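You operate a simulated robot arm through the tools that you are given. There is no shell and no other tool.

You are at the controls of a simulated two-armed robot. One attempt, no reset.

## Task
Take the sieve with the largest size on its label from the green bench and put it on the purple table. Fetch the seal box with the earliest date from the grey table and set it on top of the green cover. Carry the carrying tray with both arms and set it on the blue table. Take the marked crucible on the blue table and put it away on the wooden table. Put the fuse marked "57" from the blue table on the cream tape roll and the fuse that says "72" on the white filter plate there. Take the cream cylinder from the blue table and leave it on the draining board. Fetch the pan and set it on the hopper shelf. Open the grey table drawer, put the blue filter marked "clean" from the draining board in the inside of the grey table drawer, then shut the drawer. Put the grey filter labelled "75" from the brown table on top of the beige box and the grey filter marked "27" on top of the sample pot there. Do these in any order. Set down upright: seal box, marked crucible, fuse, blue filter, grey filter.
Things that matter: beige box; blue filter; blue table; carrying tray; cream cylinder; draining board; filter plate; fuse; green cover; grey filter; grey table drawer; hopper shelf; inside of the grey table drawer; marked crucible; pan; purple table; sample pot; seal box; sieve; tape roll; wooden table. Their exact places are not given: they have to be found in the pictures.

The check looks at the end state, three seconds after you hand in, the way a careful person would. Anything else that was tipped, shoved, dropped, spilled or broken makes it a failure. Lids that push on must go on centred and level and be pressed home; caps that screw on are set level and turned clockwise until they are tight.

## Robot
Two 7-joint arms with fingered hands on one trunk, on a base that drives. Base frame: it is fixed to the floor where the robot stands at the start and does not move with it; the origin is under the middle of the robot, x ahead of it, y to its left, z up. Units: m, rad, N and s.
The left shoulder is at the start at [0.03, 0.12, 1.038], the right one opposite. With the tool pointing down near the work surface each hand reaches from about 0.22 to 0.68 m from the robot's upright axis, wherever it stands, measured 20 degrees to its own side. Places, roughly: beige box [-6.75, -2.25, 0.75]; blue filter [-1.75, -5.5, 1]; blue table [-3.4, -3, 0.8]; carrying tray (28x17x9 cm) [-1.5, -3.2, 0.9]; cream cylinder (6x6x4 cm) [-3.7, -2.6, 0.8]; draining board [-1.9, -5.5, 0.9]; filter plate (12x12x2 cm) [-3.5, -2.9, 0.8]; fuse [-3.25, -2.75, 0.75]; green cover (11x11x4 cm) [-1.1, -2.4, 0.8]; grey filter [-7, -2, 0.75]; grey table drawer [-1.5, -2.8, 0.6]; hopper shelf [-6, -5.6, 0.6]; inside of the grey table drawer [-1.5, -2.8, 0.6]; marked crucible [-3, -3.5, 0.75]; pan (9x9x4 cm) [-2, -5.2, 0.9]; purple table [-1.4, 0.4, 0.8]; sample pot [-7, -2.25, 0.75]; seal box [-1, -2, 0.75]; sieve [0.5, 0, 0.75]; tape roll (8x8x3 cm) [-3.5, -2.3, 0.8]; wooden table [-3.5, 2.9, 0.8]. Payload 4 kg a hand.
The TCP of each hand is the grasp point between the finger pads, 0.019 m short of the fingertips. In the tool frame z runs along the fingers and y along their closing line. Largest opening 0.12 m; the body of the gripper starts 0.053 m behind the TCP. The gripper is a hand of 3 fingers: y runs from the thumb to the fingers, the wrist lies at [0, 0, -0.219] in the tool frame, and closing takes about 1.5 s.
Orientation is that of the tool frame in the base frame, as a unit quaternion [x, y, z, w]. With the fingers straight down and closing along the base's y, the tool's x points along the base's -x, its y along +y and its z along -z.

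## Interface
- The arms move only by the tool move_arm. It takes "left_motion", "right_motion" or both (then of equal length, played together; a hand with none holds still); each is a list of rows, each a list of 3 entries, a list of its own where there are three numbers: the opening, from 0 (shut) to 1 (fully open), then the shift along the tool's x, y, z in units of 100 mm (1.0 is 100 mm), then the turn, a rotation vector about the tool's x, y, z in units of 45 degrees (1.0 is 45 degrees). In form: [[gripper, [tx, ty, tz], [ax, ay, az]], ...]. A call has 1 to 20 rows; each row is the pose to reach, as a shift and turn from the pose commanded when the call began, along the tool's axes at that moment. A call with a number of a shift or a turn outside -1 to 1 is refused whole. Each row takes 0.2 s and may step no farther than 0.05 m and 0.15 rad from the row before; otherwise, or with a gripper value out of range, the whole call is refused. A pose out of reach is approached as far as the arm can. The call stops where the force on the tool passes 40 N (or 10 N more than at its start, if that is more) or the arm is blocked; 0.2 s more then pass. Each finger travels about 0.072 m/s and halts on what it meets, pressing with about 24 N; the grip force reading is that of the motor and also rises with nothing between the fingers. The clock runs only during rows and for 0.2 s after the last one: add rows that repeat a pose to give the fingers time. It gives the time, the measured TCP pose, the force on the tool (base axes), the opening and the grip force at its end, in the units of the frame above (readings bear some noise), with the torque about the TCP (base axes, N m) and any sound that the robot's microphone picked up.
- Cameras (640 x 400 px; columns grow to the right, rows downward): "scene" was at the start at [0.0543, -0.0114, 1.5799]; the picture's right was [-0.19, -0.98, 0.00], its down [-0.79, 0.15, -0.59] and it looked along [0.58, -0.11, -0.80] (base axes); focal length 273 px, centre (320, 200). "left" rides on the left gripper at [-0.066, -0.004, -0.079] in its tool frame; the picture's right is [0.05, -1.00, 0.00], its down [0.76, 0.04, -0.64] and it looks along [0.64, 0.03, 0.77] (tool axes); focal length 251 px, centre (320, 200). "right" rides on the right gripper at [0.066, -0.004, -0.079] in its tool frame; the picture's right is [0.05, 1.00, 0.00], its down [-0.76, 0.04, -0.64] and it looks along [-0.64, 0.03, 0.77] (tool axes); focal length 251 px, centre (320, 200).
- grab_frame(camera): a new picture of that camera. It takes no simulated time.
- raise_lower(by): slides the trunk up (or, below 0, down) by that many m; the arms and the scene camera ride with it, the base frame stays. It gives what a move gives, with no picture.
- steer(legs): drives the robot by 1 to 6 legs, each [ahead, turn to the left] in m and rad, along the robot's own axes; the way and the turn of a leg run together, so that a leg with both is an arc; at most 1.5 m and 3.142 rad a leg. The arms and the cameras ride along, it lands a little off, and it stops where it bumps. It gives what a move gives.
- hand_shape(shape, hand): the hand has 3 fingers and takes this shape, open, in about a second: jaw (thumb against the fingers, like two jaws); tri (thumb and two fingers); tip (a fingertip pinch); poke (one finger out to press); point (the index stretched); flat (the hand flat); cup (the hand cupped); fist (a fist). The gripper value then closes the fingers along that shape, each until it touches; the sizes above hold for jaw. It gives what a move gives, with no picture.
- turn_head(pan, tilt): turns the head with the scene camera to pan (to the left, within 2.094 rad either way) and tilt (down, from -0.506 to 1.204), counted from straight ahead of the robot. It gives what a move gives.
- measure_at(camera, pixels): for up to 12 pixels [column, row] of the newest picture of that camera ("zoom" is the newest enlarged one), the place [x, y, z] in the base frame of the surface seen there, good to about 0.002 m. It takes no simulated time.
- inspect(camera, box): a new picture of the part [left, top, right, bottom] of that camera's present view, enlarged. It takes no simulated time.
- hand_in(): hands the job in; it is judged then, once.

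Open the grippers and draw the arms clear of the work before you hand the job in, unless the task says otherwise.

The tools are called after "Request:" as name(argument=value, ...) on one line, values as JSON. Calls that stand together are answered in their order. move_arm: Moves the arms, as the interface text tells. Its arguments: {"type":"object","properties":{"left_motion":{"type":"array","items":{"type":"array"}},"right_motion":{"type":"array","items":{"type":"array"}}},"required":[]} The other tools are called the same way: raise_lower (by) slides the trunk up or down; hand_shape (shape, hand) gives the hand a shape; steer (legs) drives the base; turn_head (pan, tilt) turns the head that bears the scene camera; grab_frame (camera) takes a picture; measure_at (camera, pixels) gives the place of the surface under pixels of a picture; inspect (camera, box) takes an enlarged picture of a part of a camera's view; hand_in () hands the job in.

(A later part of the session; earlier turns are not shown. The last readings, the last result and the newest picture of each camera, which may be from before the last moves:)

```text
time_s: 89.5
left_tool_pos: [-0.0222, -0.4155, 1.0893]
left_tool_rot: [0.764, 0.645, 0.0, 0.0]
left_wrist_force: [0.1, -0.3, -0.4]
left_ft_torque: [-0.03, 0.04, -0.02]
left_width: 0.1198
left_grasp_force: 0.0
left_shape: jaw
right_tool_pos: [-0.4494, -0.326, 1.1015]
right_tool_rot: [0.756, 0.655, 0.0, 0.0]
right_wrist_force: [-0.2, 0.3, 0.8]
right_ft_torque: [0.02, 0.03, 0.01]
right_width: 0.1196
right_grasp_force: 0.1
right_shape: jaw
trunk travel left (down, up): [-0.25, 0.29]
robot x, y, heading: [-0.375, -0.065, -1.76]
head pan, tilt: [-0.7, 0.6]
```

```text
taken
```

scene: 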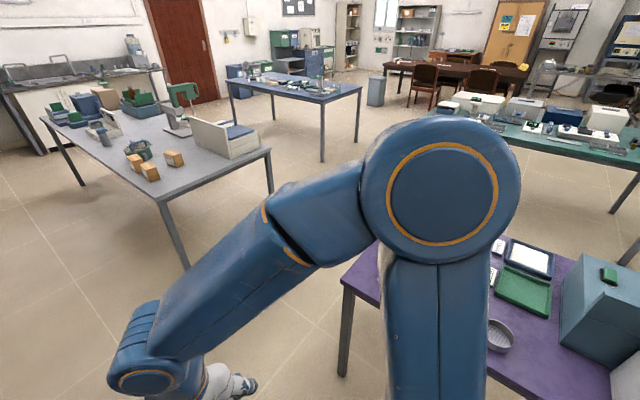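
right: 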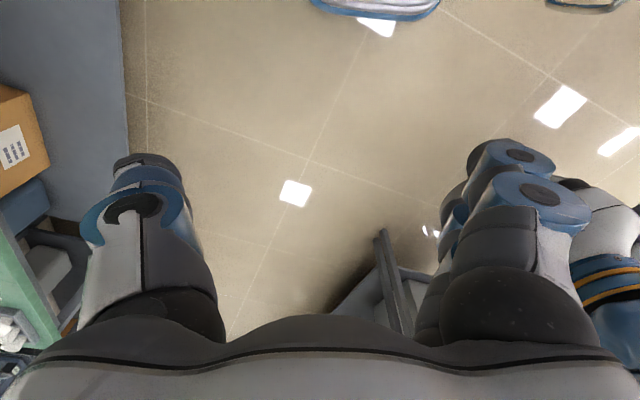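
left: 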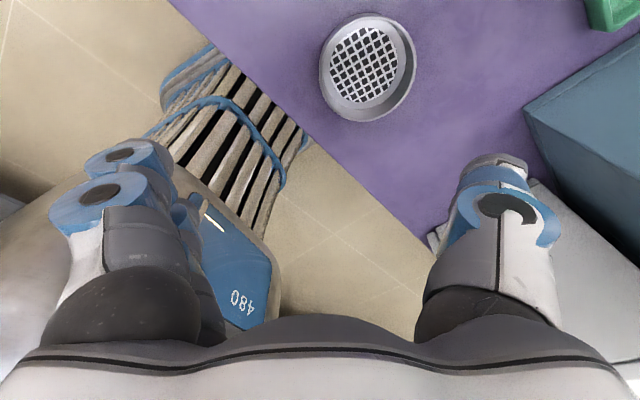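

Blocked after only a few cm ahead, so something does touch. I look down in front and to the left, and with the hand cameras.

Request:
turn_head(pan=0.6, tilt=1.2)

Request:
grab_frame(camera="scene")

Request:
grab_frame(camera="left")

Request:
grab_frame(camera="right")

```text
time_s: 91.0
left_tool_pos: [-0.0222, -0.4168, 1.0895]
left_tool_rot: [0.764, 0.645, 0.0, 0.0]
left_wrist_force: [-0.2, 0.0, -0.4]
left_ft_torque: [-0.03, 0.0, 0.0]
left_width: 0.1199
left_grasp_force: 0.0
left_shape: jaw
right_tool_pos: [-0.4487, -0.3257, 1.1019]
right_tool_rot: [0.756, 0.655, 0.001, 0.001]
right_wrist_force: [-0.5, 0.9, -0.5]
right_ft_torque: [0.01, 0.0, -0.01]
right_width: 0.1201
right_grasp_force: 0.1
right_shape: jaw
trunk travel left (down, up): [-0.25, 0.29]
robot x, y, heading: [-0.3759, -0.0634, -1.756]
head pan, tilt: [0.6, 1.201]
```

```text
taken
```

scene: 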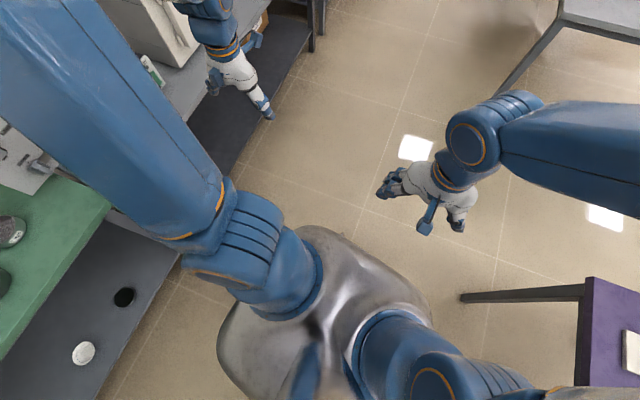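

```text
taken
```

left: 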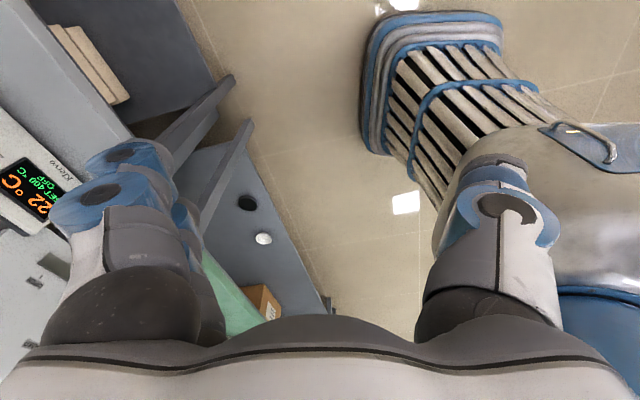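

```text
taken
```

right: 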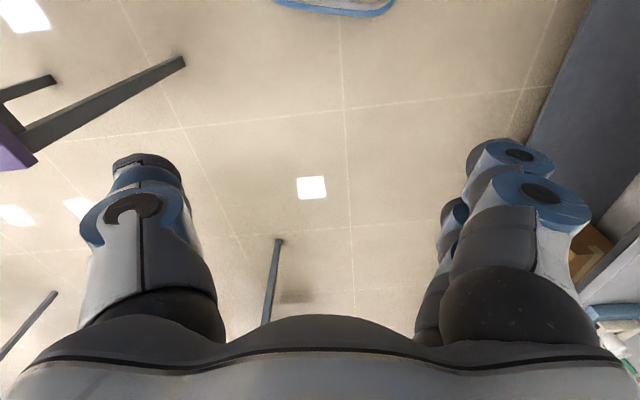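

The left upper arm reaches out over the green bench side; I measure its points against the panel.

Request:
measure_at(camera="scene", pixels=[[20, 30], [100, 100], [10, 130], [150, 190], [60, 10], [20, 190], [215, 30], [250, 80], [60, 220], [200, 80], [590, 20], [470, 140]])

Request:
turn_head(pan=1.5, tilt=0.2)

Request:
grab_frame(camera="scene")

```text
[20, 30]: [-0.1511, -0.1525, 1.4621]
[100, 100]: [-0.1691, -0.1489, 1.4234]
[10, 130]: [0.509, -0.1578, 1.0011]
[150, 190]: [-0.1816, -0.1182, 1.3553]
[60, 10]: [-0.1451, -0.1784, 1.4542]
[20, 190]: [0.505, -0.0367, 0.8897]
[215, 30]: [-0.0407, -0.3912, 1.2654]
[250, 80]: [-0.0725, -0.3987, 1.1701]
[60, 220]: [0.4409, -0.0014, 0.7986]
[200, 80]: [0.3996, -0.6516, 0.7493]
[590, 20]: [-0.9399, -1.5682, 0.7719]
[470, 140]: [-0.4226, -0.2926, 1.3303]
```

```text
time_s: 92.2
left_tool_pos: [-0.0226, -0.4155, 1.0879]
left_tool_rot: [0.764, 0.645, -0.001, -0.001]
left_wrist_force: [-0.4, 0.1, -0.5]
left_ft_torque: [0.01, 0.02, -0.02]
left_width: 0.1198
left_grasp_force: 0.2
left_shape: jaw
right_tool_pos: [-0.4497, -0.3261, 1.1016]
right_tool_rot: [0.756, 0.654, 0.0, 0.0]
right_wrist_force: [1.0, 0.1, -0.5]
right_ft_torque: [0.01, 0.02, -0.01]
right_width: 0.12
right_grasp_force: 0.0
right_shape: jaw
trunk travel left (down, up): [-0.25, 0.29]
robot x, y, heading: [-0.3736, -0.0626, -1.759]
head pan, tilt: [1.499, 0.201]
```

```text
taken
```

scene: 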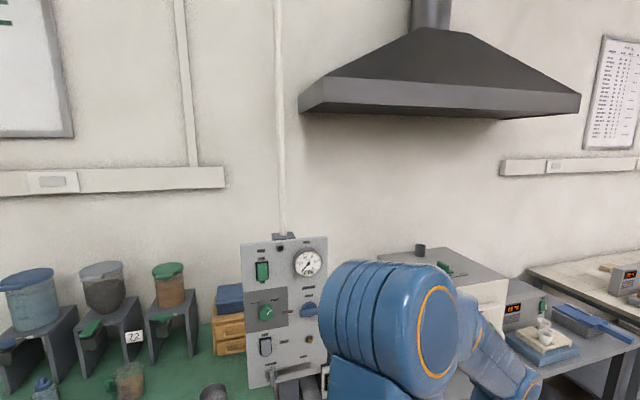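

I measure the elbow and hood in this view, to rule these in or out.

Request:
measure_at(camera="scene", pixels=[[380, 320], [430, 320], [480, 340], [310, 100], [440, 105], [580, 100], [350, 390], [450, 250], [270, 300], [510, 380]])

Request:
turn_head(pan=-1.3, tilt=1.2)

Request:
grab_frame(camera="scene")

```text
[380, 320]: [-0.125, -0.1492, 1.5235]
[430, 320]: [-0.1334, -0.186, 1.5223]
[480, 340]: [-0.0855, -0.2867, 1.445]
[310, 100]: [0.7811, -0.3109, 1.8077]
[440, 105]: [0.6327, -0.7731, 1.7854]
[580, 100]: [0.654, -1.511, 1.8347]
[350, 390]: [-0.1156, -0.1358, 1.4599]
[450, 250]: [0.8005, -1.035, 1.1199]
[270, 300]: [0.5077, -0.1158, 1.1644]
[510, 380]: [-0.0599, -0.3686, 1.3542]
```

```text
time_s: 94.7
left_tool_pos: [-0.022, -0.4164, 1.0881]
left_tool_rot: [0.764, 0.645, -0.001, -0.001]
left_wrist_force: [0.0, -0.3, 0.7]
left_ft_torque: [0.0, -0.01, -0.01]
left_width: 0.12
left_grasp_force: 0.0
left_shape: jaw
right_tool_pos: [-0.4492, -0.3259, 1.101]
right_tool_rot: [0.756, 0.655, 0.0, 0.0]
right_wrist_force: [-0.7, -1.6, -0.6]
right_ft_torque: [0.02, 0.03, 0.01]
right_width: 0.1202
right_grasp_force: 0.1
right_shape: jaw
trunk travel left (down, up): [-0.25, 0.29]
robot x, y, heading: [-0.3736, -0.0648, -1.757]
head pan, tilt: [-1.3, 1.201]
```

```text
taken
```

scene: 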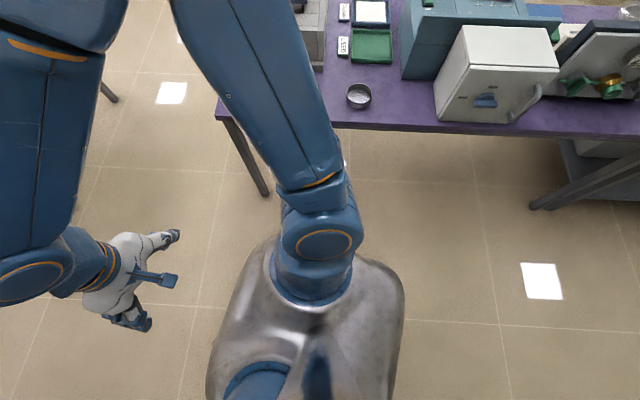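

Nothing near the arms. I try a shorter straight leg to see how the base behaves.

Request:
steer(legs=[[0.3, 0]])

```text
time_s: 96.8
left_tool_pos: [-0.0782, -0.7129, 1.0887]
left_tool_rot: [0.764, 0.645, 0.0, 0.0]
left_wrist_force: [-0.7, 0.1, -0.1]
left_ft_torque: [-0.02, 0.0, 0.0]
left_width: 0.1198
left_grasp_force: 0.0
left_shape: jaw
right_tool_pos: [-0.5061, -0.6226, 1.0999]
right_tool_rot: [0.755, 0.655, 0.0, 0.001]
right_wrist_force: [0.0, -0.8, 0.5]
right_ft_torque: [0.04, -0.03, 0.03]
right_width: 0.12
right_grasp_force: 0.0
right_shape: jaw
trunk travel left (down, up): [-0.25, 0.29]
robot x, y, heading: [-0.4342, -0.3612, -1.762]
head pan, tilt: [-1.3, 1.201]
```

A single leg works fine. I drive on with one longer single leg.

Request:
steer(legs=[[0.9, 0]])

Request:
turn_head(pan=-0.8, tilt=0.7)

Request:
grab_frame(camera="scene")

```text
time_s: 101.5
left_tool_pos: [-0.2469, -1.5978, 1.088]
left_tool_rot: [0.764, 0.645, -0.001, 0.001]
left_wrist_force: [-0.2, 0.5, 0.1]
left_ft_torque: [-0.02, -0.02, 0.01]
left_width: 0.12
left_grasp_force: 0.0
left_shape: jaw
right_tool_pos: [-0.6734, -1.5073, 1.101]
right_tool_rot: [0.756, 0.655, 0.0, 0.0]
right_wrist_force: [0.6, -0.9, -0.2]
right_ft_torque: [-0.01, -0.01, 0.01]
right_width: 0.1203
right_grasp_force: 0.0
right_shape: jaw
trunk travel left (down, up): [-0.25, 0.29]
robot x, y, heading: [-0.5984, -1.2444, -1.759]
head pan, tilt: [-1.3, 1.201]
```

```text
time_s: 102.4
left_tool_pos: [-0.248, -1.5975, 1.0882]
left_tool_rot: [0.764, 0.645, -0.001, 0.0]
left_wrist_force: [0.7, 0.9, -0.2]
left_ft_torque: [-0.01, 0.0, 0.01]
left_width: 0.12
left_grasp_force: 0.1
left_shape: jaw
right_tool_pos: [-0.6735, -1.5064, 1.1018]
right_tool_rot: [0.756, 0.655, 0.0, 0.001]
right_wrist_force: [0.2, -0.2, 0.4]
right_ft_torque: [0.0, 0.01, 0.03]
right_width: 0.1201
right_grasp_force: 0.1
right_shape: jaw
trunk travel left (down, up): [-0.25, 0.29]
robot x, y, heading: [-0.6032, -1.2436, -1.764]
head pan, tilt: [-0.799, 0.7]
```

```text
taken
```

scene: 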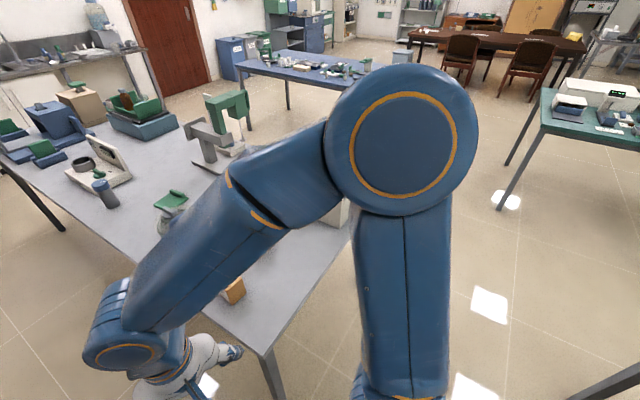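

Straight legs are accurate; turns drag the axis backward/forward by ~0.2 m per rad, so I'll compensate. I drive 0.6 m further along the table.

Request:
steer(legs=[[0.6, 0]])

Request:
steer(legs=[[-0.07, -0.35]])

Request:
steer(legs=[[-0.07, -0.35]])

```text
time_s: 104.2
left_tool_pos: [-0.2757, -1.7302, 1.0869]
left_tool_rot: [0.774, 0.634, 0.0, 0.002]
left_wrist_force: [0.0, 0.2, 0.2]
left_ft_torque: [0.05, -0.01, 0.03]
left_width: 0.1201
left_grasp_force: 0.1
left_shape: jaw
right_tool_pos: [-0.6979, -1.6272, 1.1004]
right_tool_rot: [0.764, 0.645, 0.0, 0.0]
right_wrist_force: [-0.3, -0.5, 0.1]
right_ft_torque: [-0.01, -0.02, -0.03]
right_width: 0.1199
right_grasp_force: 0.0
right_shape: jaw
trunk travel left (down, up): [-0.25, 0.29]
robot x, y, heading: [-0.6109, -1.3623, -1.862]
head pan, tilt: [-0.799, 0.7]
stopped in leg 1: the robot was blocked; the commanded pose is now the measured one
```

```text
time_s: 105.7
left_tool_pos: [-0.3736, -1.7532, 1.091]
left_tool_rot: [0.861, 0.509, -0.002, 0.002]
left_wrist_force: [-0.2, 0.6, 0.6]
left_ft_torque: [-0.02, 0.0, 0.01]
left_width: 0.1203
left_grasp_force: 0.2
left_shape: jaw
right_tool_pos: [-0.7459, -1.5276, 1.1022]
right_tool_rot: [0.853, 0.521, 0.0, 0.001]
right_wrist_force: [-0.7, 0.0, -0.2]
right_ft_torque: [-0.02, -0.01, 0.01]
right_width: 0.1199
right_grasp_force: 0.1
right_shape: jaw
trunk travel left (down, up): [-0.25, 0.29]
robot x, y, heading: [-0.576, -1.311, -2.101]
head pan, tilt: [-0.799, 0.7]
stopped in leg 1: the robot was blocked; the commanded pose is now the measured one
```

```text
time_s: 106.9
left_tool_pos: [-0.4475, -1.7494, 1.0892]
left_tool_rot: [0.912, 0.409, -0.005, 0.001]
left_wrist_force: [0.0, 0.3, -0.4]
left_ft_torque: [0.02, 0.0, -0.02]
left_width: 0.1204
left_grasp_force: 0.1
left_shape: jaw
right_tool_pos: [-0.7606, -1.4456, 1.1019]
right_tool_rot: [0.907, 0.422, -0.001, 0.001]
right_wrist_force: [0.2, 0.9, 0.3]
right_ft_torque: [-0.04, -0.02, 0.02]
right_width: 0.1199
right_grasp_force: 0.1
right_shape: jaw
trunk travel left (down, up): [-0.25, 0.29]
robot x, y, heading: [-0.5399, -1.2804, -2.27]
head pan, tilt: [-0.799, 0.7]
stopped in leg 1: the robot was blocked; the commanded pose is now the measured one
```

I compare: the base readings look right after all, and both hands seem to have crept to the robot's left. I check with a straight-ahead picture.

Request:
turn_head(pan=0, tilt=1.0)

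Request:
grab_frame(camera="scene")

```text
time_s: 108.0
left_tool_pos: [-0.447, -1.7516, 1.0886]
left_tool_rot: [0.913, 0.409, -0.004, 0.0]
left_wrist_force: [-0.6, -0.3, -0.3]
left_ft_torque: [-0.01, 0.02, -0.03]
left_width: 0.12
left_grasp_force: 0.0
left_shape: jaw
right_tool_pos: [-0.7606, -1.4487, 1.1015]
right_tool_rot: [0.906, 0.423, 0.0, 0.0]
right_wrist_force: [0.6, 0.6, -1.1]
right_ft_torque: [0.01, 0.03, 0.03]
right_width: 0.12
right_grasp_force: 0.1
right_shape: jaw
trunk travel left (down, up): [-0.25, 0.29]
robot x, y, heading: [-0.54, -1.2836, -2.272]
head pan, tilt: [0.0, 1.0]
```

```text
taken
```

scene: 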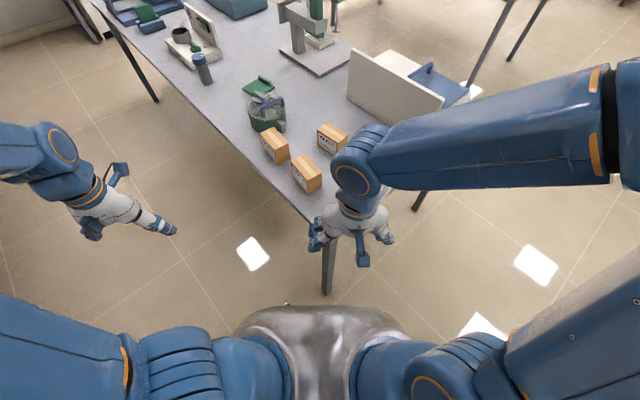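

The hands have indeed crept ~0.2 m to the robot's left, and the base is now against the grey table's corner leg. I back off 0.3 m first, then re-centre both hands.

Request:
steer(legs=[[-0.3, 0]])

Request:
move_arm(left_motion=[[1, [0, -0.3, 0], [0, 0, 0]], [1, [0, -0.6, 0], [0, 0, 0]], [1, [0, -1.0, 0], [0, 0, 0]]], right_motion=[[1, [0, -0.3, 0], [0, 0, 0]], [1, [0, -0.6, 0], [0, 0, 0]], [1, [0, -1.0, 0], [0, 0, 0]]])

Request:
move_arm(left_motion=[[1, [0, -0.3, 0], [0, 0, 0]], [1, [0, -0.6, 0], [0, 0, 0]], [1, [0, -1.0, 0], [0, 0, 0]]], right_motion=[[1, [0, -0.3, 0], [0, 0, 0]], [1, [0, -0.6, 0], [0, 0, 0]], [1, [0, -1.0, 0], [0, 0, 0]]])

```text
time_s: 110.1
left_tool_pos: [-0.2521, -1.5228, 1.089]
left_tool_rot: [0.913, 0.408, -0.003, 0.001]
left_wrist_force: [0.5, 0.1, 0.0]
left_ft_torque: [0.0, 0.01, -0.01]
left_width: 0.1198
left_grasp_force: 0.0
left_shape: jaw
right_tool_pos: [-0.5632, -1.2196, 1.1012]
right_tool_rot: [0.907, 0.421, -0.001, 0.0]
right_wrist_force: [0.4, 0.1, 0.6]
right_ft_torque: [-0.01, 0.01, 0.04]
right_width: 0.1201
right_grasp_force: 0.1
right_shape: jaw
trunk travel left (down, up): [-0.25, 0.29]
robot x, y, heading: [-0.3414, -1.0542, -2.272]
head pan, tilt: [0.0, 1.0]
```

```text
time_s: 110.9
left_tool_pos: [-0.3297, -1.4534, 1.0897]
left_tool_rot: [0.913, 0.408, -0.003, 0.001]
left_wrist_force: [-0.9, -0.1, -0.3]
left_ft_torque: [-0.04, -0.03, -0.01]
left_width: 0.1201
left_grasp_force: 0.1
left_shape: jaw
right_tool_pos: [-0.6414, -1.1538, 1.1003]
right_tool_rot: [0.907, 0.422, 0.001, 0.001]
right_wrist_force: [0.7, -0.1, -0.2]
right_ft_torque: [-0.01, -0.03, 0.04]
right_width: 0.1197
right_grasp_force: 0.0
right_shape: jaw
trunk travel left (down, up): [-0.25, 0.29]
robot x, y, heading: [-0.3455, -1.0515, -2.274]
head pan, tilt: [0.0, 1.0]
```

```text
time_s: 111.7
left_tool_pos: [-0.4041, -1.3878, 1.0893]
left_tool_rot: [0.913, 0.408, -0.003, 0.0]
left_wrist_force: [0.2, 0.5, 0.7]
left_ft_torque: [-0.06, -0.02, 0.01]
left_width: 0.1197
left_grasp_force: 0.0
left_shape: jaw
right_tool_pos: [-0.7191, -1.0899, 1.1008]
right_tool_rot: [0.907, 0.421, 0.001, 0.002]
right_wrist_force: [-0.2, 0.2, -0.5]
right_ft_torque: [0.01, -0.03, -0.03]
right_width: 0.12
right_grasp_force: 0.0
right_shape: jaw
trunk travel left (down, up): [-0.25, 0.29]
robot x, y, heading: [-0.3482, -1.0493, -2.274]
head pan, tilt: [0.0, 1.0]
```

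Hands re-centred. Now I turn left in two short legs, watching base and hand readings.

Request:
steer(legs=[[0, 0.35]])

Request:
steer(legs=[[0, 0.35]])

```text
time_s: 113.2
left_tool_pos: [-0.2841, -1.3917, 1.0893]
left_tool_rot: [0.829, 0.559, -0.004, 0.0]
left_wrist_force: [0.4, 0.6, 0.7]
left_ft_torque: [0.0, 0.01, 0.04]
left_width: 0.1204
left_grasp_force: 0.1
left_shape: jaw
right_tool_pos: [-0.6815, -1.2174, 1.1022]
right_tool_rot: [0.822, 0.57, 0.0, -0.001]
right_wrist_force: [0.7, -0.5, 0.1]
right_ft_torque: [0.01, 0.05, 0.01]
right_width: 0.1201
right_grasp_force: 0.0
right_shape: jaw
trunk travel left (down, up): [-0.25, 0.29]
robot x, y, heading: [-0.356, -1.0495, -1.93]
head pan, tilt: [0.0, 1.0]
```

```text
time_s: 114.6
left_tool_pos: [-0.1727, -1.348, 1.0882]
left_tool_rot: [0.72, 0.694, -0.003, 0.001]
left_wrist_force: [0.6, 0.3, 0.5]
left_ft_torque: [0.03, 0.02, 0.02]
left_width: 0.1198
left_grasp_force: 0.0
left_shape: jaw
right_tool_pos: [-0.6031, -1.3203, 1.1013]
right_tool_rot: [0.709, 0.705, 0.0, 0.0]
right_wrist_force: [0.5, -0.4, 0.1]
right_ft_torque: [-0.01, 0.03, -0.02]
right_width: 0.1202
right_grasp_force: 0.1
right_shape: jaw
trunk travel left (down, up): [-0.25, 0.29]
robot x, y, heading: [-0.3761, -1.0491, -1.584]
head pan, tilt: [0.0, 1.0]
```

Base at (-0.376,-1.049). I veer slightly away from the table and drive 0.9 m along it.

Request:
steer(legs=[[0, 0.1]])

Request:
steer(legs=[[0.9, 0]])

Request:
turn_head(pan=-1.2, tilt=0.8)

Request:
grab_frame(camera="scene")

```text
time_s: 115.6
left_tool_pos: [-0.1446, -1.3245, 1.0891]
left_tool_rot: [0.684, 0.729, -0.003, 0.001]
left_wrist_force: [-0.6, 0.1, 1.1]
left_ft_torque: [0.0, 0.02, 0.0]
left_width: 0.12
left_grasp_force: 0.0
left_shape: jaw
right_tool_pos: [-0.5787, -1.3409, 1.1016]
right_tool_rot: [0.674, 0.739, -0.001, 0.001]
right_wrist_force: [0.2, 0.4, -1.0]
right_ft_torque: [0.02, 0.0, 0.01]
right_width: 0.1199
right_grasp_force: 0.0
right_shape: jaw
trunk travel left (down, up): [-0.25, 0.29]
robot x, y, heading: [-0.3838, -1.0506, -1.49]
head pan, tilt: [0.0, 1.0]
```

```text
time_s: 120.3
left_tool_pos: [-0.077, -2.2298, 1.0884]
left_tool_rot: [0.686, 0.727, -0.003, 0.001]
left_wrist_force: [-0.5, -0.1, 0.0]
left_ft_torque: [-0.03, -0.04, 0.02]
left_width: 0.12
left_grasp_force: 0.0
left_shape: jaw
right_tool_pos: [-0.509, -2.2412, 1.1008]
right_tool_rot: [0.676, 0.737, 0.0, 0.0]
right_wrist_force: [0.2, 0.0, -0.9]
right_ft_torque: [0.01, 0.02, 0.01]
right_width: 0.12
right_grasp_force: 0.1
right_shape: jaw
trunk travel left (down, up): [-0.25, 0.29]
robot x, y, heading: [-0.3139, -1.9491, -1.5]
head pan, tilt: [0.0, 1.0]
```

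```text
time_s: 121.7
left_tool_pos: [-0.0762, -2.2281, 1.0897]
left_tool_rot: [0.687, 0.727, -0.004, 0.002]
left_wrist_force: [-0.1, 0.4, 0.8]
left_ft_torque: [0.01, 0.05, -0.03]
left_width: 0.1201
left_grasp_force: 0.1
left_shape: jaw
right_tool_pos: [-0.5101, -2.2409, 1.1012]
right_tool_rot: [0.676, 0.737, 0.001, 0.0]
right_wrist_force: [-0.2, -0.3, -0.2]
right_ft_torque: [-0.03, 0.0, 0.02]
right_width: 0.1197
right_grasp_force: 0.1
right_shape: jaw
trunk travel left (down, up): [-0.25, 0.29]
robot x, y, heading: [-0.3118, -1.9533, -1.499]
head pan, tilt: [-1.201, 0.799]
```

```text
taken
```

scene: 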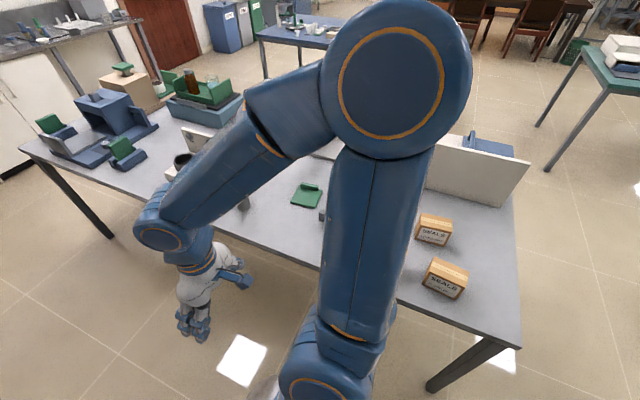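

Two SEALS boxes are visible at (434,228) and (446,277). I zoom on them.

Request:
inspect(camera="scene", box=[400, 200, 500, 310])

Request:
turn_head(pan=-1.7, tilt=0.8)

Request:
grab_frame(camera="scene")

```text
3.64 times, centred on (450, 255) of scene
```

zoom: 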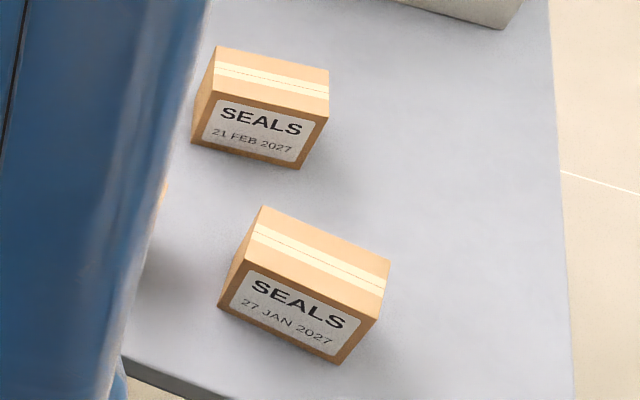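

```text
time_s: 122.6
left_tool_pos: [-0.0769, -2.2302, 1.0896]
left_tool_rot: [0.686, 0.728, -0.004, 0.001]
left_wrist_force: [0.0, -0.3, 0.3]
left_ft_torque: [-0.01, -0.01, -0.01]
left_width: 0.1203
left_grasp_force: 0.0
left_shape: jaw
right_tool_pos: [-0.5106, -2.2408, 1.1014]
right_tool_rot: [0.675, 0.737, 0.0, 0.0]
right_wrist_force: [-0.1, -0.2, -0.5]
right_ft_torque: [0.0, 0.0, 0.0]
right_width: 0.12
right_grasp_force: 0.0
right_shape: jaw
trunk travel left (down, up): [-0.25, 0.29]
robot x, y, heading: [-0.313, -1.9551, -1.498]
head pan, tilt: [-1.7, 0.799]
```

```text
taken
```

scene: 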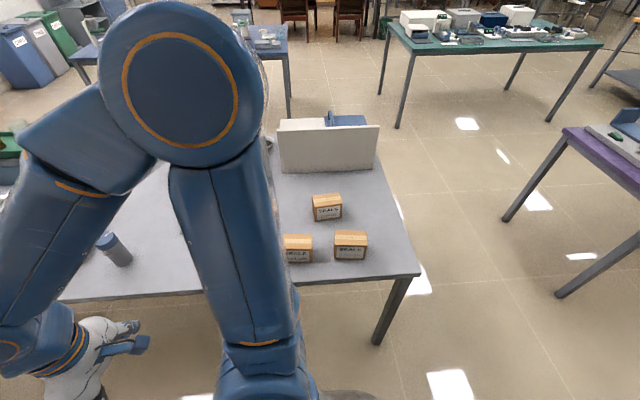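

Now all three boxes show, at (327,208), (298,249) and (350,246). I zoom to read the third date and measure them.

Request:
inspect(camera="scene", box=[270, 180, 390, 280])

Request:
measure_at(camera="scene", pixels=[[327, 200], [298, 240], [350, 237], [328, 214], [298, 255], [350, 252], [400, 275], [330, 150], [370, 200]])

```text
4.00 times, centred on (330, 230) of scene
```

zoom: 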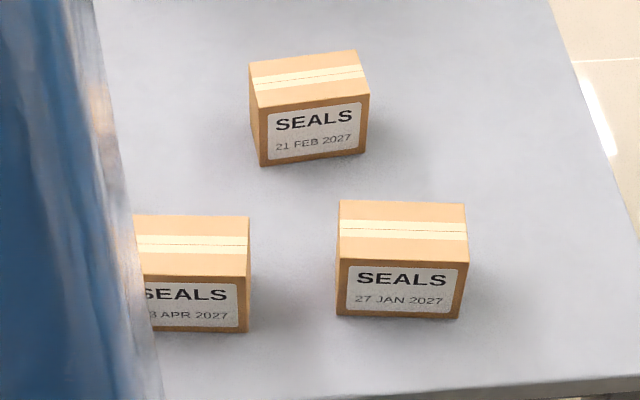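

```text
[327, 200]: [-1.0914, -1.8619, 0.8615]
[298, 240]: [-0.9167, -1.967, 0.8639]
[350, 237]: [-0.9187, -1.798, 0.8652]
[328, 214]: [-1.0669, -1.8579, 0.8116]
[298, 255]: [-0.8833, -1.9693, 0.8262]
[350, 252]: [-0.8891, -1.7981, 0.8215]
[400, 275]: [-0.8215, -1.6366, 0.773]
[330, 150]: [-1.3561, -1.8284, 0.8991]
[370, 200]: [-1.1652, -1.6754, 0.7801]
```

The earliest is 27 JAN 2027: the box centred near (-0.915,-1.798), top z≈0.865. I measure its corners, then turn right to face the table.

Request:
measure_at(camera="zoom", pixels=[[343, 205], [461, 209], [342, 258], [464, 264], [342, 310], [458, 314], [258, 66], [360, 55], [262, 103], [365, 93], [246, 220], [245, 328]])

Request:
steer(legs=[[0, -0.4]])

Request:
steer(legs=[[0, -0.4]])

Request:
steer(legs=[[0, -0.4]])

Request:
steer(legs=[[0, -0.4]])

```text
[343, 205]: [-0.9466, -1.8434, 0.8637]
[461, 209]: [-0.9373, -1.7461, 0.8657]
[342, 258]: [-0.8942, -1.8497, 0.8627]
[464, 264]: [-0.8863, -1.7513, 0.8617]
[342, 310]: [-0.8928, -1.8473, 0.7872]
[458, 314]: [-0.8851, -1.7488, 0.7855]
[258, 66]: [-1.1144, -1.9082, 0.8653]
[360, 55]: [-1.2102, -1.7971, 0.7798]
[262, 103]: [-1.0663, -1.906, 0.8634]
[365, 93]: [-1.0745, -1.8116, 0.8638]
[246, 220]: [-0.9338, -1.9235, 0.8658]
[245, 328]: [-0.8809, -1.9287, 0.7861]
```

```text
time_s: 124.2
left_tool_pos: [-0.2019, -2.2942, 1.0885]
left_tool_rot: [0.817, 0.576, -0.003, 0.0]
left_wrist_force: [0.1, 0.7, 0.0]
left_ft_torque: [0.0, 0.02, 0.04]
left_width: 0.12
left_grasp_force: 0.0
left_shape: jaw
right_tool_pos: [-0.6055, -2.1377, 1.1015]
right_tool_rot: [0.81, 0.587, 0.0, 0.0]
right_wrist_force: [-0.2, 0.5, 0.1]
right_ft_torque: [0.0, -0.02, 0.0]
right_width: 0.1199
right_grasp_force: 0.0
right_shape: jaw
trunk travel left (down, up): [-0.25, 0.29]
robot x, y, heading: [-0.2926, -1.9564, -1.891]
head pan, tilt: [-1.7, 0.799]
```

```text
time_s: 125.8
left_tool_pos: [-0.3375, -2.3031, 1.0897]
left_tool_rot: [0.914, 0.405, -0.004, 0.0]
left_wrist_force: [-1.0, -0.7, 0.4]
left_ft_torque: [0.0, 0.0, 0.0]
left_width: 0.12
left_grasp_force: 0.2
left_shape: jaw
right_tool_pos: [-0.65, -2.0024, 1.1004]
right_tool_rot: [0.908, 0.418, 0.0, 0.0]
right_wrist_force: [0.6, -0.8, -0.5]
right_ft_torque: [0.0, 0.02, -0.01]
right_width: 0.12
right_grasp_force: 0.1
right_shape: jaw
trunk travel left (down, up): [-0.25, 0.29]
robot x, y, heading: [-0.28, -1.965, -2.286]
head pan, tilt: [-1.7, 0.799]
```

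```text
time_s: 127.4
left_tool_pos: [-0.4668, -2.2547, 1.088]
left_tool_rot: [0.976, 0.216, -0.003, -0.002]
left_wrist_force: [-0.2, 0.4, 0.8]
left_ft_torque: [0.0, 0.02, -0.06]
left_width: 0.12
left_grasp_force: 0.0
left_shape: jaw
right_tool_pos: [-0.6379, -1.855, 1.1002]
right_tool_rot: [0.974, 0.227, 0.0, 0.0]
right_wrist_force: [-0.8, -0.4, -0.3]
right_ft_torque: [-0.01, -0.05, 0.04]
right_width: 0.12
right_grasp_force: 0.0
right_shape: jaw
trunk travel left (down, up): [-0.25, 0.29]
robot x, y, heading: [-0.2738, -1.9828, -2.684]
head pan, tilt: [-1.7, 0.799]
```

```text
time_s: 129.0
left_tool_pos: [-0.5574, -2.1577, 1.0896]
left_tool_rot: [1.0, 0.017, -0.002, -0.001]
left_wrist_force: [0.4, -0.2, 0.2]
left_ft_torque: [0.02, 0.0, 0.0]
left_width: 0.1202
left_grasp_force: 0.0
left_shape: jaw
right_tool_pos: [-0.56, -1.7237, 1.1007]
right_tool_rot: [1.0, 0.03, 0.001, 0.001]
right_wrist_force: [0.1, -0.8, 0.7]
right_ft_torque: [0.02, -0.02, 0.03]
right_width: 0.12
right_grasp_force: 0.0
right_shape: jaw
trunk travel left (down, up): [-0.25, 0.29]
robot x, y, heading: [-0.2743, -1.9999, -3.09]
head pan, tilt: [-1.7, 0.799]
```

The box spans x -0.887…-0.942, y -1.748…-1.848, top 0.864. I drive 0.14 m closer and look.

Request:
steer(legs=[[0.14, 0]])

Request:
turn_head(pan=0, tilt=0.8)

Request:
grab_frame(camera="scene")

Request:
grab_frame(camera="right")

```text
time_s: 130.3
left_tool_pos: [-0.7003, -2.1657, 1.0885]
left_tool_rot: [1.0, 0.016, -0.002, -0.002]
left_wrist_force: [-0.6, 0.4, 0.3]
left_ft_torque: [-0.01, -0.02, 0.01]
left_width: 0.1201
left_grasp_force: 0.0
left_shape: jaw
right_tool_pos: [-0.7026, -1.7322, 1.1015]
right_tool_rot: [1.0, 0.03, 0.001, 0.0]
right_wrist_force: [-0.3, 0.3, 0.3]
right_ft_torque: [-0.04, -0.02, -0.01]
right_width: 0.1197
right_grasp_force: 0.0
right_shape: jaw
trunk travel left (down, up): [-0.25, 0.29]
robot x, y, heading: [-0.4143, -2.0088, -3.085]
head pan, tilt: [-1.7, 0.799]
```

```text
time_s: 132.1
left_tool_pos: [-0.6974, -2.1661, 1.0894]
left_tool_rot: [1.0, 0.017, -0.003, -0.002]
left_wrist_force: [1.0, 0.9, -0.2]
left_ft_torque: [-0.03, 0.01, -0.01]
left_width: 0.12
left_grasp_force: 0.1
left_shape: jaw
right_tool_pos: [-0.7, -1.7302, 1.101]
right_tool_rot: [1.0, 0.03, 0.0, 0.0]
right_wrist_force: [-0.6, 1.0, -0.2]
right_ft_torque: [-0.02, 0.01, 0.01]
right_width: 0.1201
right_grasp_force: 0.0
right_shape: jaw
trunk travel left (down, up): [-0.25, 0.29]
robot x, y, heading: [-0.4155, -2.0099, -3.089]
head pan, tilt: [0.0, 0.799]
```

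```text
taken
```

scene: 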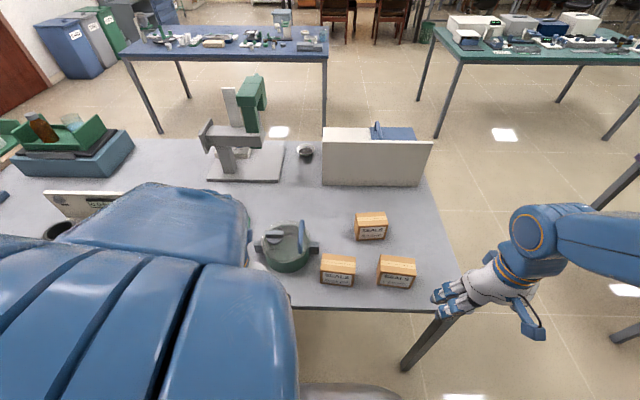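

```text
taken
```

right: 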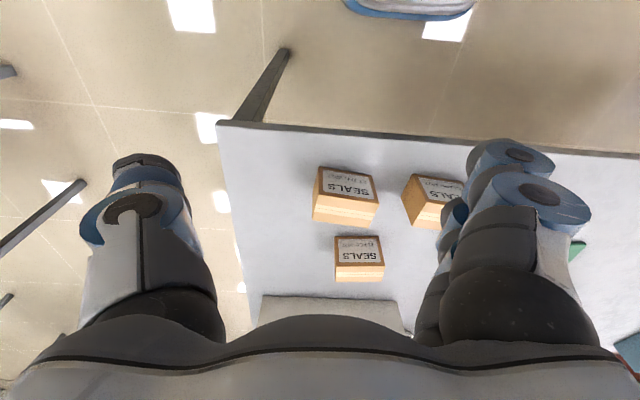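

The box is in view under the right hand's far side. I move the right hand toward a point above the box, in steps, yawing 8° to match the box.

Request:
move_arm(right_motion=[[1, [-0.24, 0.07, 0.1], [0, 0, 0.045]], [1, [-0.48, 0.14, 0.2], [0, 0, 0.09]], [1, [-0.72, 0.2, 0.3], [0, 0, 0.135]], [1, [-0.97, 0.27, 0.4], [0, 0, 0.178]]])

Request:
move_arm(right_motion=[[1, [-0.24, 0.06, 0.1], [0, 0, 0]], [1, [-0.48, 0.12, 0.2], [0, 0, 0]], [1, [-0.72, 0.18, 0.3], [0, 0, 0]], [1, [-0.97, 0.24, 0.4], [0, 0, 0]]])

Request:
grab_frame(camera="right")

```text
time_s: 133.1
left_tool_pos: [-0.6997, -2.1661, 1.0885]
left_tool_rot: [1.0, 0.016, -0.003, -0.001]
left_wrist_force: [-0.3, -0.3, -0.3]
left_ft_torque: [-0.02, -0.01, -0.02]
left_width: 0.1202
left_grasp_force: 0.0
left_shape: jaw
right_tool_pos: [-0.7952, -1.7653, 1.0607]
right_tool_rot: [0.999, -0.041, 0.001, 0.0]
right_wrist_force: [-0.2, 0.5, 0.6]
right_ft_torque: [0.01, 0.0, 0.02]
right_width: 0.1199
right_grasp_force: 0.0
right_shape: jaw
trunk travel left (down, up): [-0.25, 0.29]
robot x, y, heading: [-0.4156, -2.0068, -3.088]
head pan, tilt: [0.0, 0.799]
```

```text
time_s: 134.1
left_tool_pos: [-0.6975, -2.1647, 1.0891]
left_tool_rot: [1.0, 0.017, -0.003, -0.002]
left_wrist_force: [0.1, 0.2, -0.8]
left_ft_torque: [-0.02, -0.05, 0.03]
left_width: 0.1201
left_grasp_force: 0.1
left_shape: jaw
right_tool_pos: [-0.897, -1.7802, 1.0211]
right_tool_rot: [0.999, -0.04, 0.001, 0.0]
right_wrist_force: [-0.5, -0.2, 0.6]
right_ft_torque: [-0.02, 0.0, 0.02]
right_width: 0.1201
right_grasp_force: 0.0
right_shape: jaw
trunk travel left (down, up): [-0.25, 0.29]
robot x, y, heading: [-0.415, -2.0066, -3.086]
head pan, tilt: [0.0, 0.799]
```

```text
taken
```

right: 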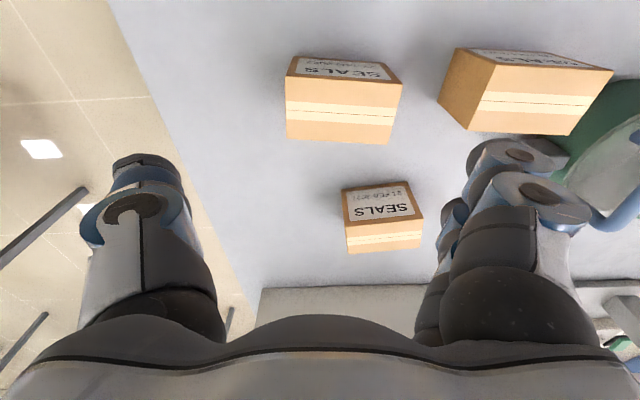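

I measure the box's top-face corners in this closer view.

Request:
measure_at(camera="right", pixels=[[290, 80], [290, 133], [398, 88], [388, 140], [343, 110], [470, 98], [440, 100]])

```text
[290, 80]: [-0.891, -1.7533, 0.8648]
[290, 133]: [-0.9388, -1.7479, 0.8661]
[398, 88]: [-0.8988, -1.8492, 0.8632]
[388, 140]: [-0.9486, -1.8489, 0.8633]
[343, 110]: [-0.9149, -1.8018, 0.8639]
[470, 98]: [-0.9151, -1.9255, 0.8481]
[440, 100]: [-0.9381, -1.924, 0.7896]
```

Box centre is (-0.919,-1.800); the hand is aligned in yaw. I shift over it and descend 0.1 m.

Request:
move_arm(right_motion=[[1, [-0.1, 0.11, 0.2], [0, 0, 0]], [1, [-0.2, 0.217, 0.45], [0, 0, 0]], [1, [-0.203, 0.217, 0.75], [0, 0, 0]], [1, [-0.203, 0.217, 1.0], [0, 0, 0]], [1, [-0.203, 0.217, 1.0], [0, 0, 0]]])

Request:
grab_frame(camera="right")

```text
time_s: 135.3
left_tool_pos: [-0.6986, -2.1653, 1.0893]
left_tool_rot: [1.0, 0.016, -0.003, -0.002]
left_wrist_force: [-0.8, 0.4, -0.5]
left_ft_torque: [0.01, 0.01, -0.04]
left_width: 0.1199
left_grasp_force: 0.0
left_shape: jaw
right_tool_pos: [-0.9156, -1.8016, 0.9214]
right_tool_rot: [0.999, -0.041, 0.001, 0.0]
right_wrist_force: [-0.7, -0.2, -0.2]
right_ft_torque: [0.02, 0.0, 0.01]
right_width: 0.1201
right_grasp_force: 0.1
right_shape: jaw
trunk travel left (down, up): [-0.25, 0.29]
robot x, y, heading: [-0.4148, -2.0068, -3.087]
head pan, tilt: [0.0, 0.799]
```

```text
taken
```

right: 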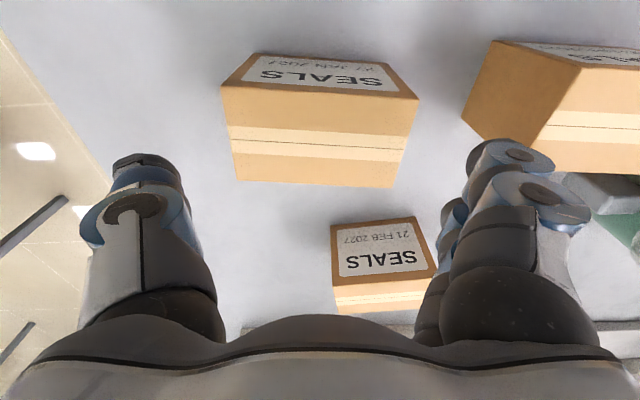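

The box is centred between the fingers. I descend to grasp height and close.

Request:
move_arm(right_motion=[[1, [-0.03, 0, 0.25], [0, 0, 0]], [1, [-0.03, 0, 0.5], [0, 0, 0]], [1, [-0.03, 0, 0.75], [0, 0, 0]], [1, [-0.03, 0, 0.93], [0, 0, 0]], [0.7, [-0.03, 0, 0.93], [0, 0, 0]], [0.4, [-0.03, 0, 0.93], [0, 0, 0]], [0.2, [-0.03, 0, 0.93], [0, 0, 0]], [0, [-0.03, 0, 0.93], [0, 0, 0]], [0, [-0.03, 0, 0.93], [0, 0, 0]]])

Request:
grab_frame(camera="right")

```text
time_s: 136.2
left_tool_pos: [-0.6962, -2.1668, 1.0894]
left_tool_rot: [1.0, 0.017, -0.004, -0.003]
left_wrist_force: [-0.8, 0.0, -0.4]
left_ft_torque: [-0.01, 0.02, -0.01]
left_width: 0.1199
left_grasp_force: 0.1
left_shape: jaw
right_tool_pos: [-0.9225, -1.7999, 0.8482]
right_tool_rot: [0.999, -0.041, -0.005, -0.002]
right_wrist_force: [9.4, 1.4, 26.8]
right_ft_torque: [1.01, 0.06, -0.29]
right_width: 0.1198
right_grasp_force: 0.1
right_shape: jaw
trunk travel left (down, up): [-0.25, 0.29]
robot x, y, heading: [-0.4143, -2.0093, -3.089]
head pan, tilt: [0.0, 0.799]
stopped in row 4 (right hand): the force on the tool passed its limit at 57 N (the readings are from after the stop); the commanded pose is now the measured one
```

```text
taken
```

right: 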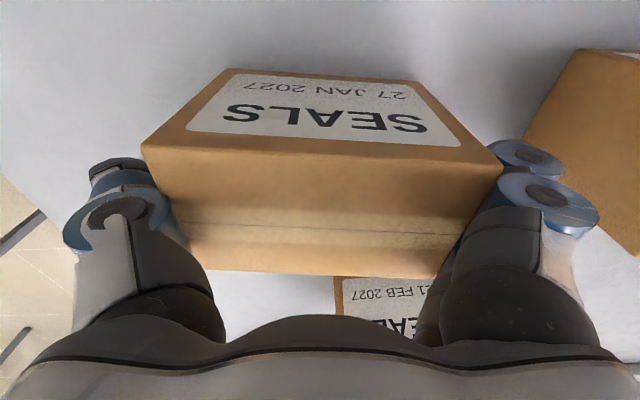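

The descent stopped at z≈0.848 with force: the box is so wide it meets the inside of the fingers' lower segments. I raise 7 mm so the push is gone; the fingertips then still overlap the box by ~28 mm.

Request:
move_arm(right_motion=[[1, [0, 0, -0.04], [0, 0, 0]], [1, [0, 0, -0.07], [0, 0, 0]], [1, [0, 0, -0.07], [0, 0, 0]]])

Request:
grab_frame(camera="right")

Request:
inspect(camera="scene", box=[300, 180, 500, 310])

```text
time_s: 137.0
left_tool_pos: [-0.6976, -2.1653, 1.089]
left_tool_rot: [1.0, 0.017, -0.004, -0.002]
left_wrist_force: [-0.6, -0.5, -0.2]
left_ft_torque: [0.02, 0.02, 0.01]
left_width: 0.1199
left_grasp_force: 0.0
left_shape: jaw
right_tool_pos: [-0.9237, -1.8004, 0.8522]
right_tool_rot: [0.999, -0.04, -0.003, 0.0]
right_wrist_force: [0.1, 1.0, -2.6]
right_ft_torque: [0.02, 0.02, 0.01]
right_width: 0.1199
right_grasp_force: 0.1
right_shape: jaw
trunk travel left (down, up): [-0.25, 0.29]
robot x, y, heading: [-0.4169, -2.0047, -3.086]
head pan, tilt: [0.0, 0.799]
```

```text
taken
```

right: 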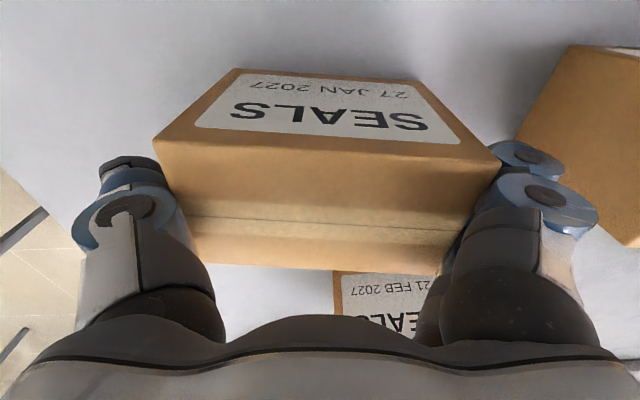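

```text
3.08 times, centred on (400, 245) of scene
```

zoom: 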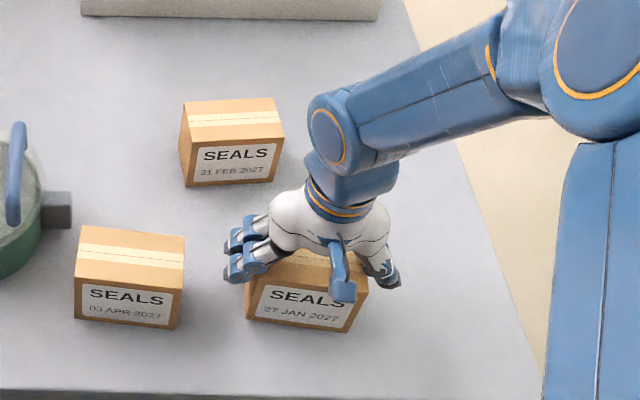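

No force now and the box sits between the fingers. I close the hand.

Request:
move_arm(right_motion=[[0.85, [0, 0, 0], [0, 0, 0]], [0.7, [0, 0, 0], [0, 0, 0]], [0.5, [0, 0, 0], [0, 0, 0]], [0.3, [0, 0, 0], [0, 0, 0]], [0.3, [0, 0, 0], [0, 0, 0]], [0.2, [0, 0, 0], [0, 0, 0]], [0.2, [0, 0, 0], [0, 0, 0]]])

Request:
grab_frame(camera="right")

```text
time_s: 138.6
left_tool_pos: [-0.6991, -2.1658, 1.0894]
left_tool_rot: [1.0, 0.017, -0.003, -0.002]
left_wrist_force: [0.3, -0.1, -0.2]
left_ft_torque: [0.02, 0.0, 0.02]
left_width: 0.1199
left_grasp_force: 0.1
left_shape: jaw
right_tool_pos: [-0.9232, -1.8011, 0.8522]
right_tool_rot: [0.999, -0.04, -0.003, -0.001]
right_wrist_force: [-1.1, 0.9, -2.0]
right_ft_torque: [-0.01, 0.0, 0.01]
right_width: 0.097
right_grasp_force: 23.5
right_shape: jaw
trunk travel left (down, up): [-0.25, 0.29]
robot x, y, heading: [-0.4153, -2.0101, -3.085]
head pan, tilt: [0.0, 0.799]
```

```text
taken
```

right: 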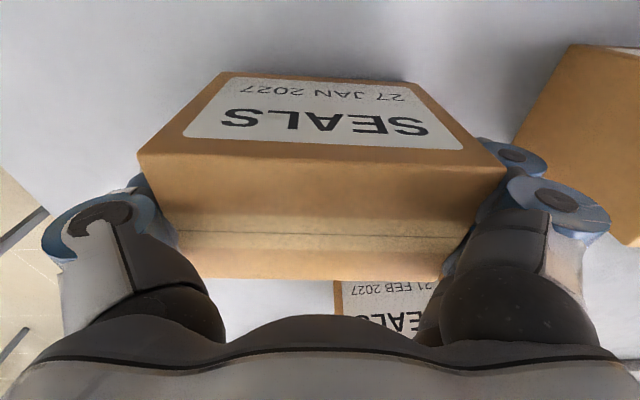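

The box is held (width 0.097). I lift it straight up 0.1 m twice.

Request:
move_arm(right_motion=[[0, [0, 0, -0.1], [0, 0, 0]], [0, [0, 0, -0.4], [0, 0, 0]], [0, [0, 0, -0.7], [0, 0, 0]], [0, [0, 0, -1.0], [0, 0, 0]]])

Request:
move_arm(right_motion=[[0, [0.2, -0.1, -0.2], [0, 0, 0]], [0, [0.4, -0.1, -0.4], [0, 0, 0]], [0, [0.7, -0.1, -0.6], [0, 0, 0]], [0, [1.0, -0.1, -0.7], [0, 0, 0]]])

Request:
grab_frame(camera="scene")

Request:
grab_frame(camera="right")

```text
time_s: 139.6
left_tool_pos: [-0.6975, -2.1655, 1.0881]
left_tool_rot: [1.0, 0.017, -0.004, -0.002]
left_wrist_force: [1.1, -0.5, -0.4]
left_ft_torque: [0.03, 0.01, -0.03]
left_width: 0.12
left_grasp_force: 0.0
left_shape: jaw
right_tool_pos: [-0.9212, -1.8011, 0.9539]
right_tool_rot: [0.999, -0.04, -0.002, -0.002]
right_wrist_force: [-0.1, 0.0, -1.8]
right_ft_torque: [0.0, 0.01, 0.01]
right_width: 0.0971
right_grasp_force: 24.2
right_shape: jaw
trunk travel left (down, up): [-0.25, 0.29]
robot x, y, heading: [-0.4106, -2.0142, -3.084]
head pan, tilt: [0.0, 0.799]
```

```text
time_s: 140.6
left_tool_pos: [-0.6965, -2.1655, 1.0904]
left_tool_rot: [1.0, 0.017, -0.003, -0.001]
left_wrist_force: [0.6, -0.7, -0.4]
left_ft_torque: [0.04, 0.04, 0.01]
left_width: 0.1199
left_grasp_force: 0.0
left_shape: jaw
right_tool_pos: [-0.8198, -1.7983, 1.0244]
right_tool_rot: [0.999, -0.04, -0.003, -0.002]
right_wrist_force: [-0.8, -0.2, -1.4]
right_ft_torque: [-0.01, 0.02, 0.03]
right_width: 0.0968
right_grasp_force: 24.2
right_shape: jaw
trunk travel left (down, up): [-0.25, 0.29]
robot x, y, heading: [-0.4119, -2.0074, -3.084]
head pan, tilt: [0.0, 0.799]
```

```text
taken
```

scene: 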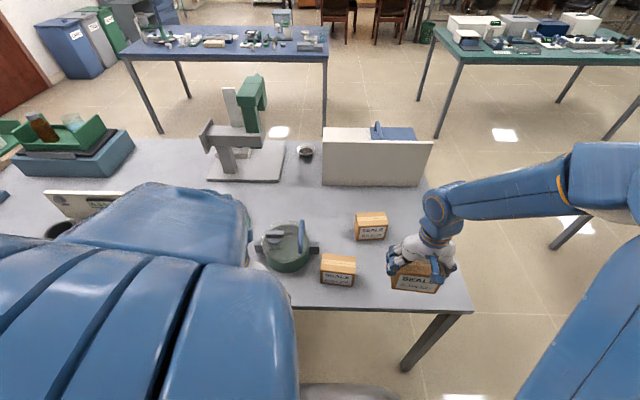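

```text
taken
```

right: 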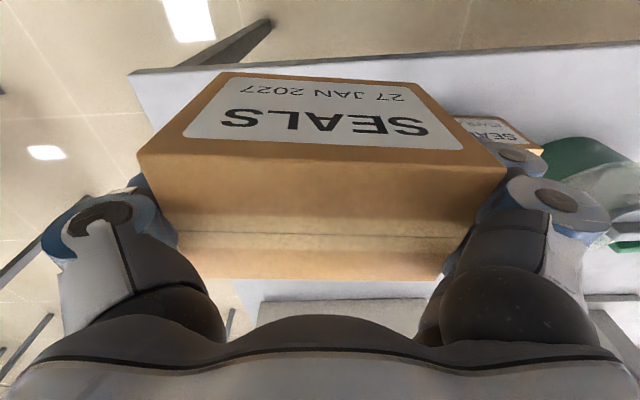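

The box is held level. I look left for the green cover near (-1.1,-2.4).

Request:
turn_head(pan=0.9, tilt=0.7)

Request:
grab_frame(camera="scene")

Request:
grab_frame(camera="left")

```text
time_s: 141.8
left_tool_pos: [-0.6981, -2.165, 1.0898]
left_tool_rot: [1.0, 0.016, -0.004, -0.002]
left_wrist_force: [0.5, 0.1, 0.4]
left_ft_torque: [0.01, 0.02, 0.0]
left_width: 0.12
left_grasp_force: 0.0
left_shape: jaw
right_tool_pos: [-0.8204, -1.7993, 1.0223]
right_tool_rot: [0.999, -0.039, -0.004, 0.0]
right_wrist_force: [-0.4, -0.4, -1.4]
right_ft_torque: [0.01, 0.0, -0.01]
right_width: 0.0967
right_grasp_force: 24.2
right_shape: jaw
trunk travel left (down, up): [-0.25, 0.29]
robot x, y, heading: [-0.4139, -2.0057, -3.084]
head pan, tilt: [0.901, 0.7]
```

```text
taken
```

scene: 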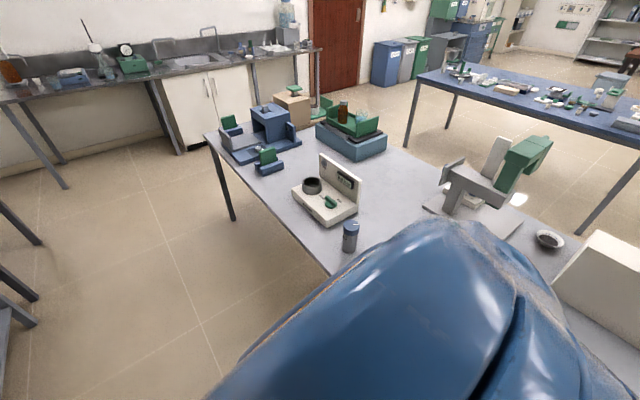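

```text
taken
```

left: 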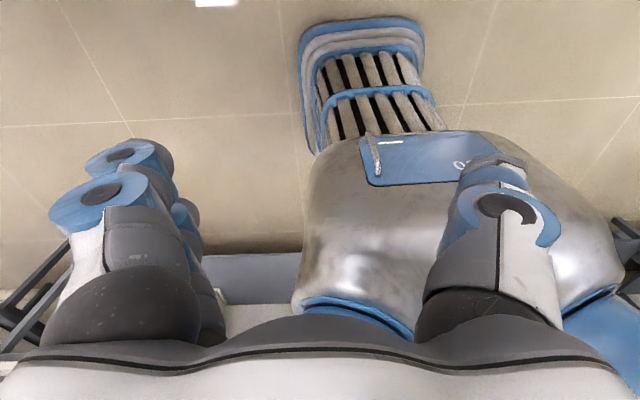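

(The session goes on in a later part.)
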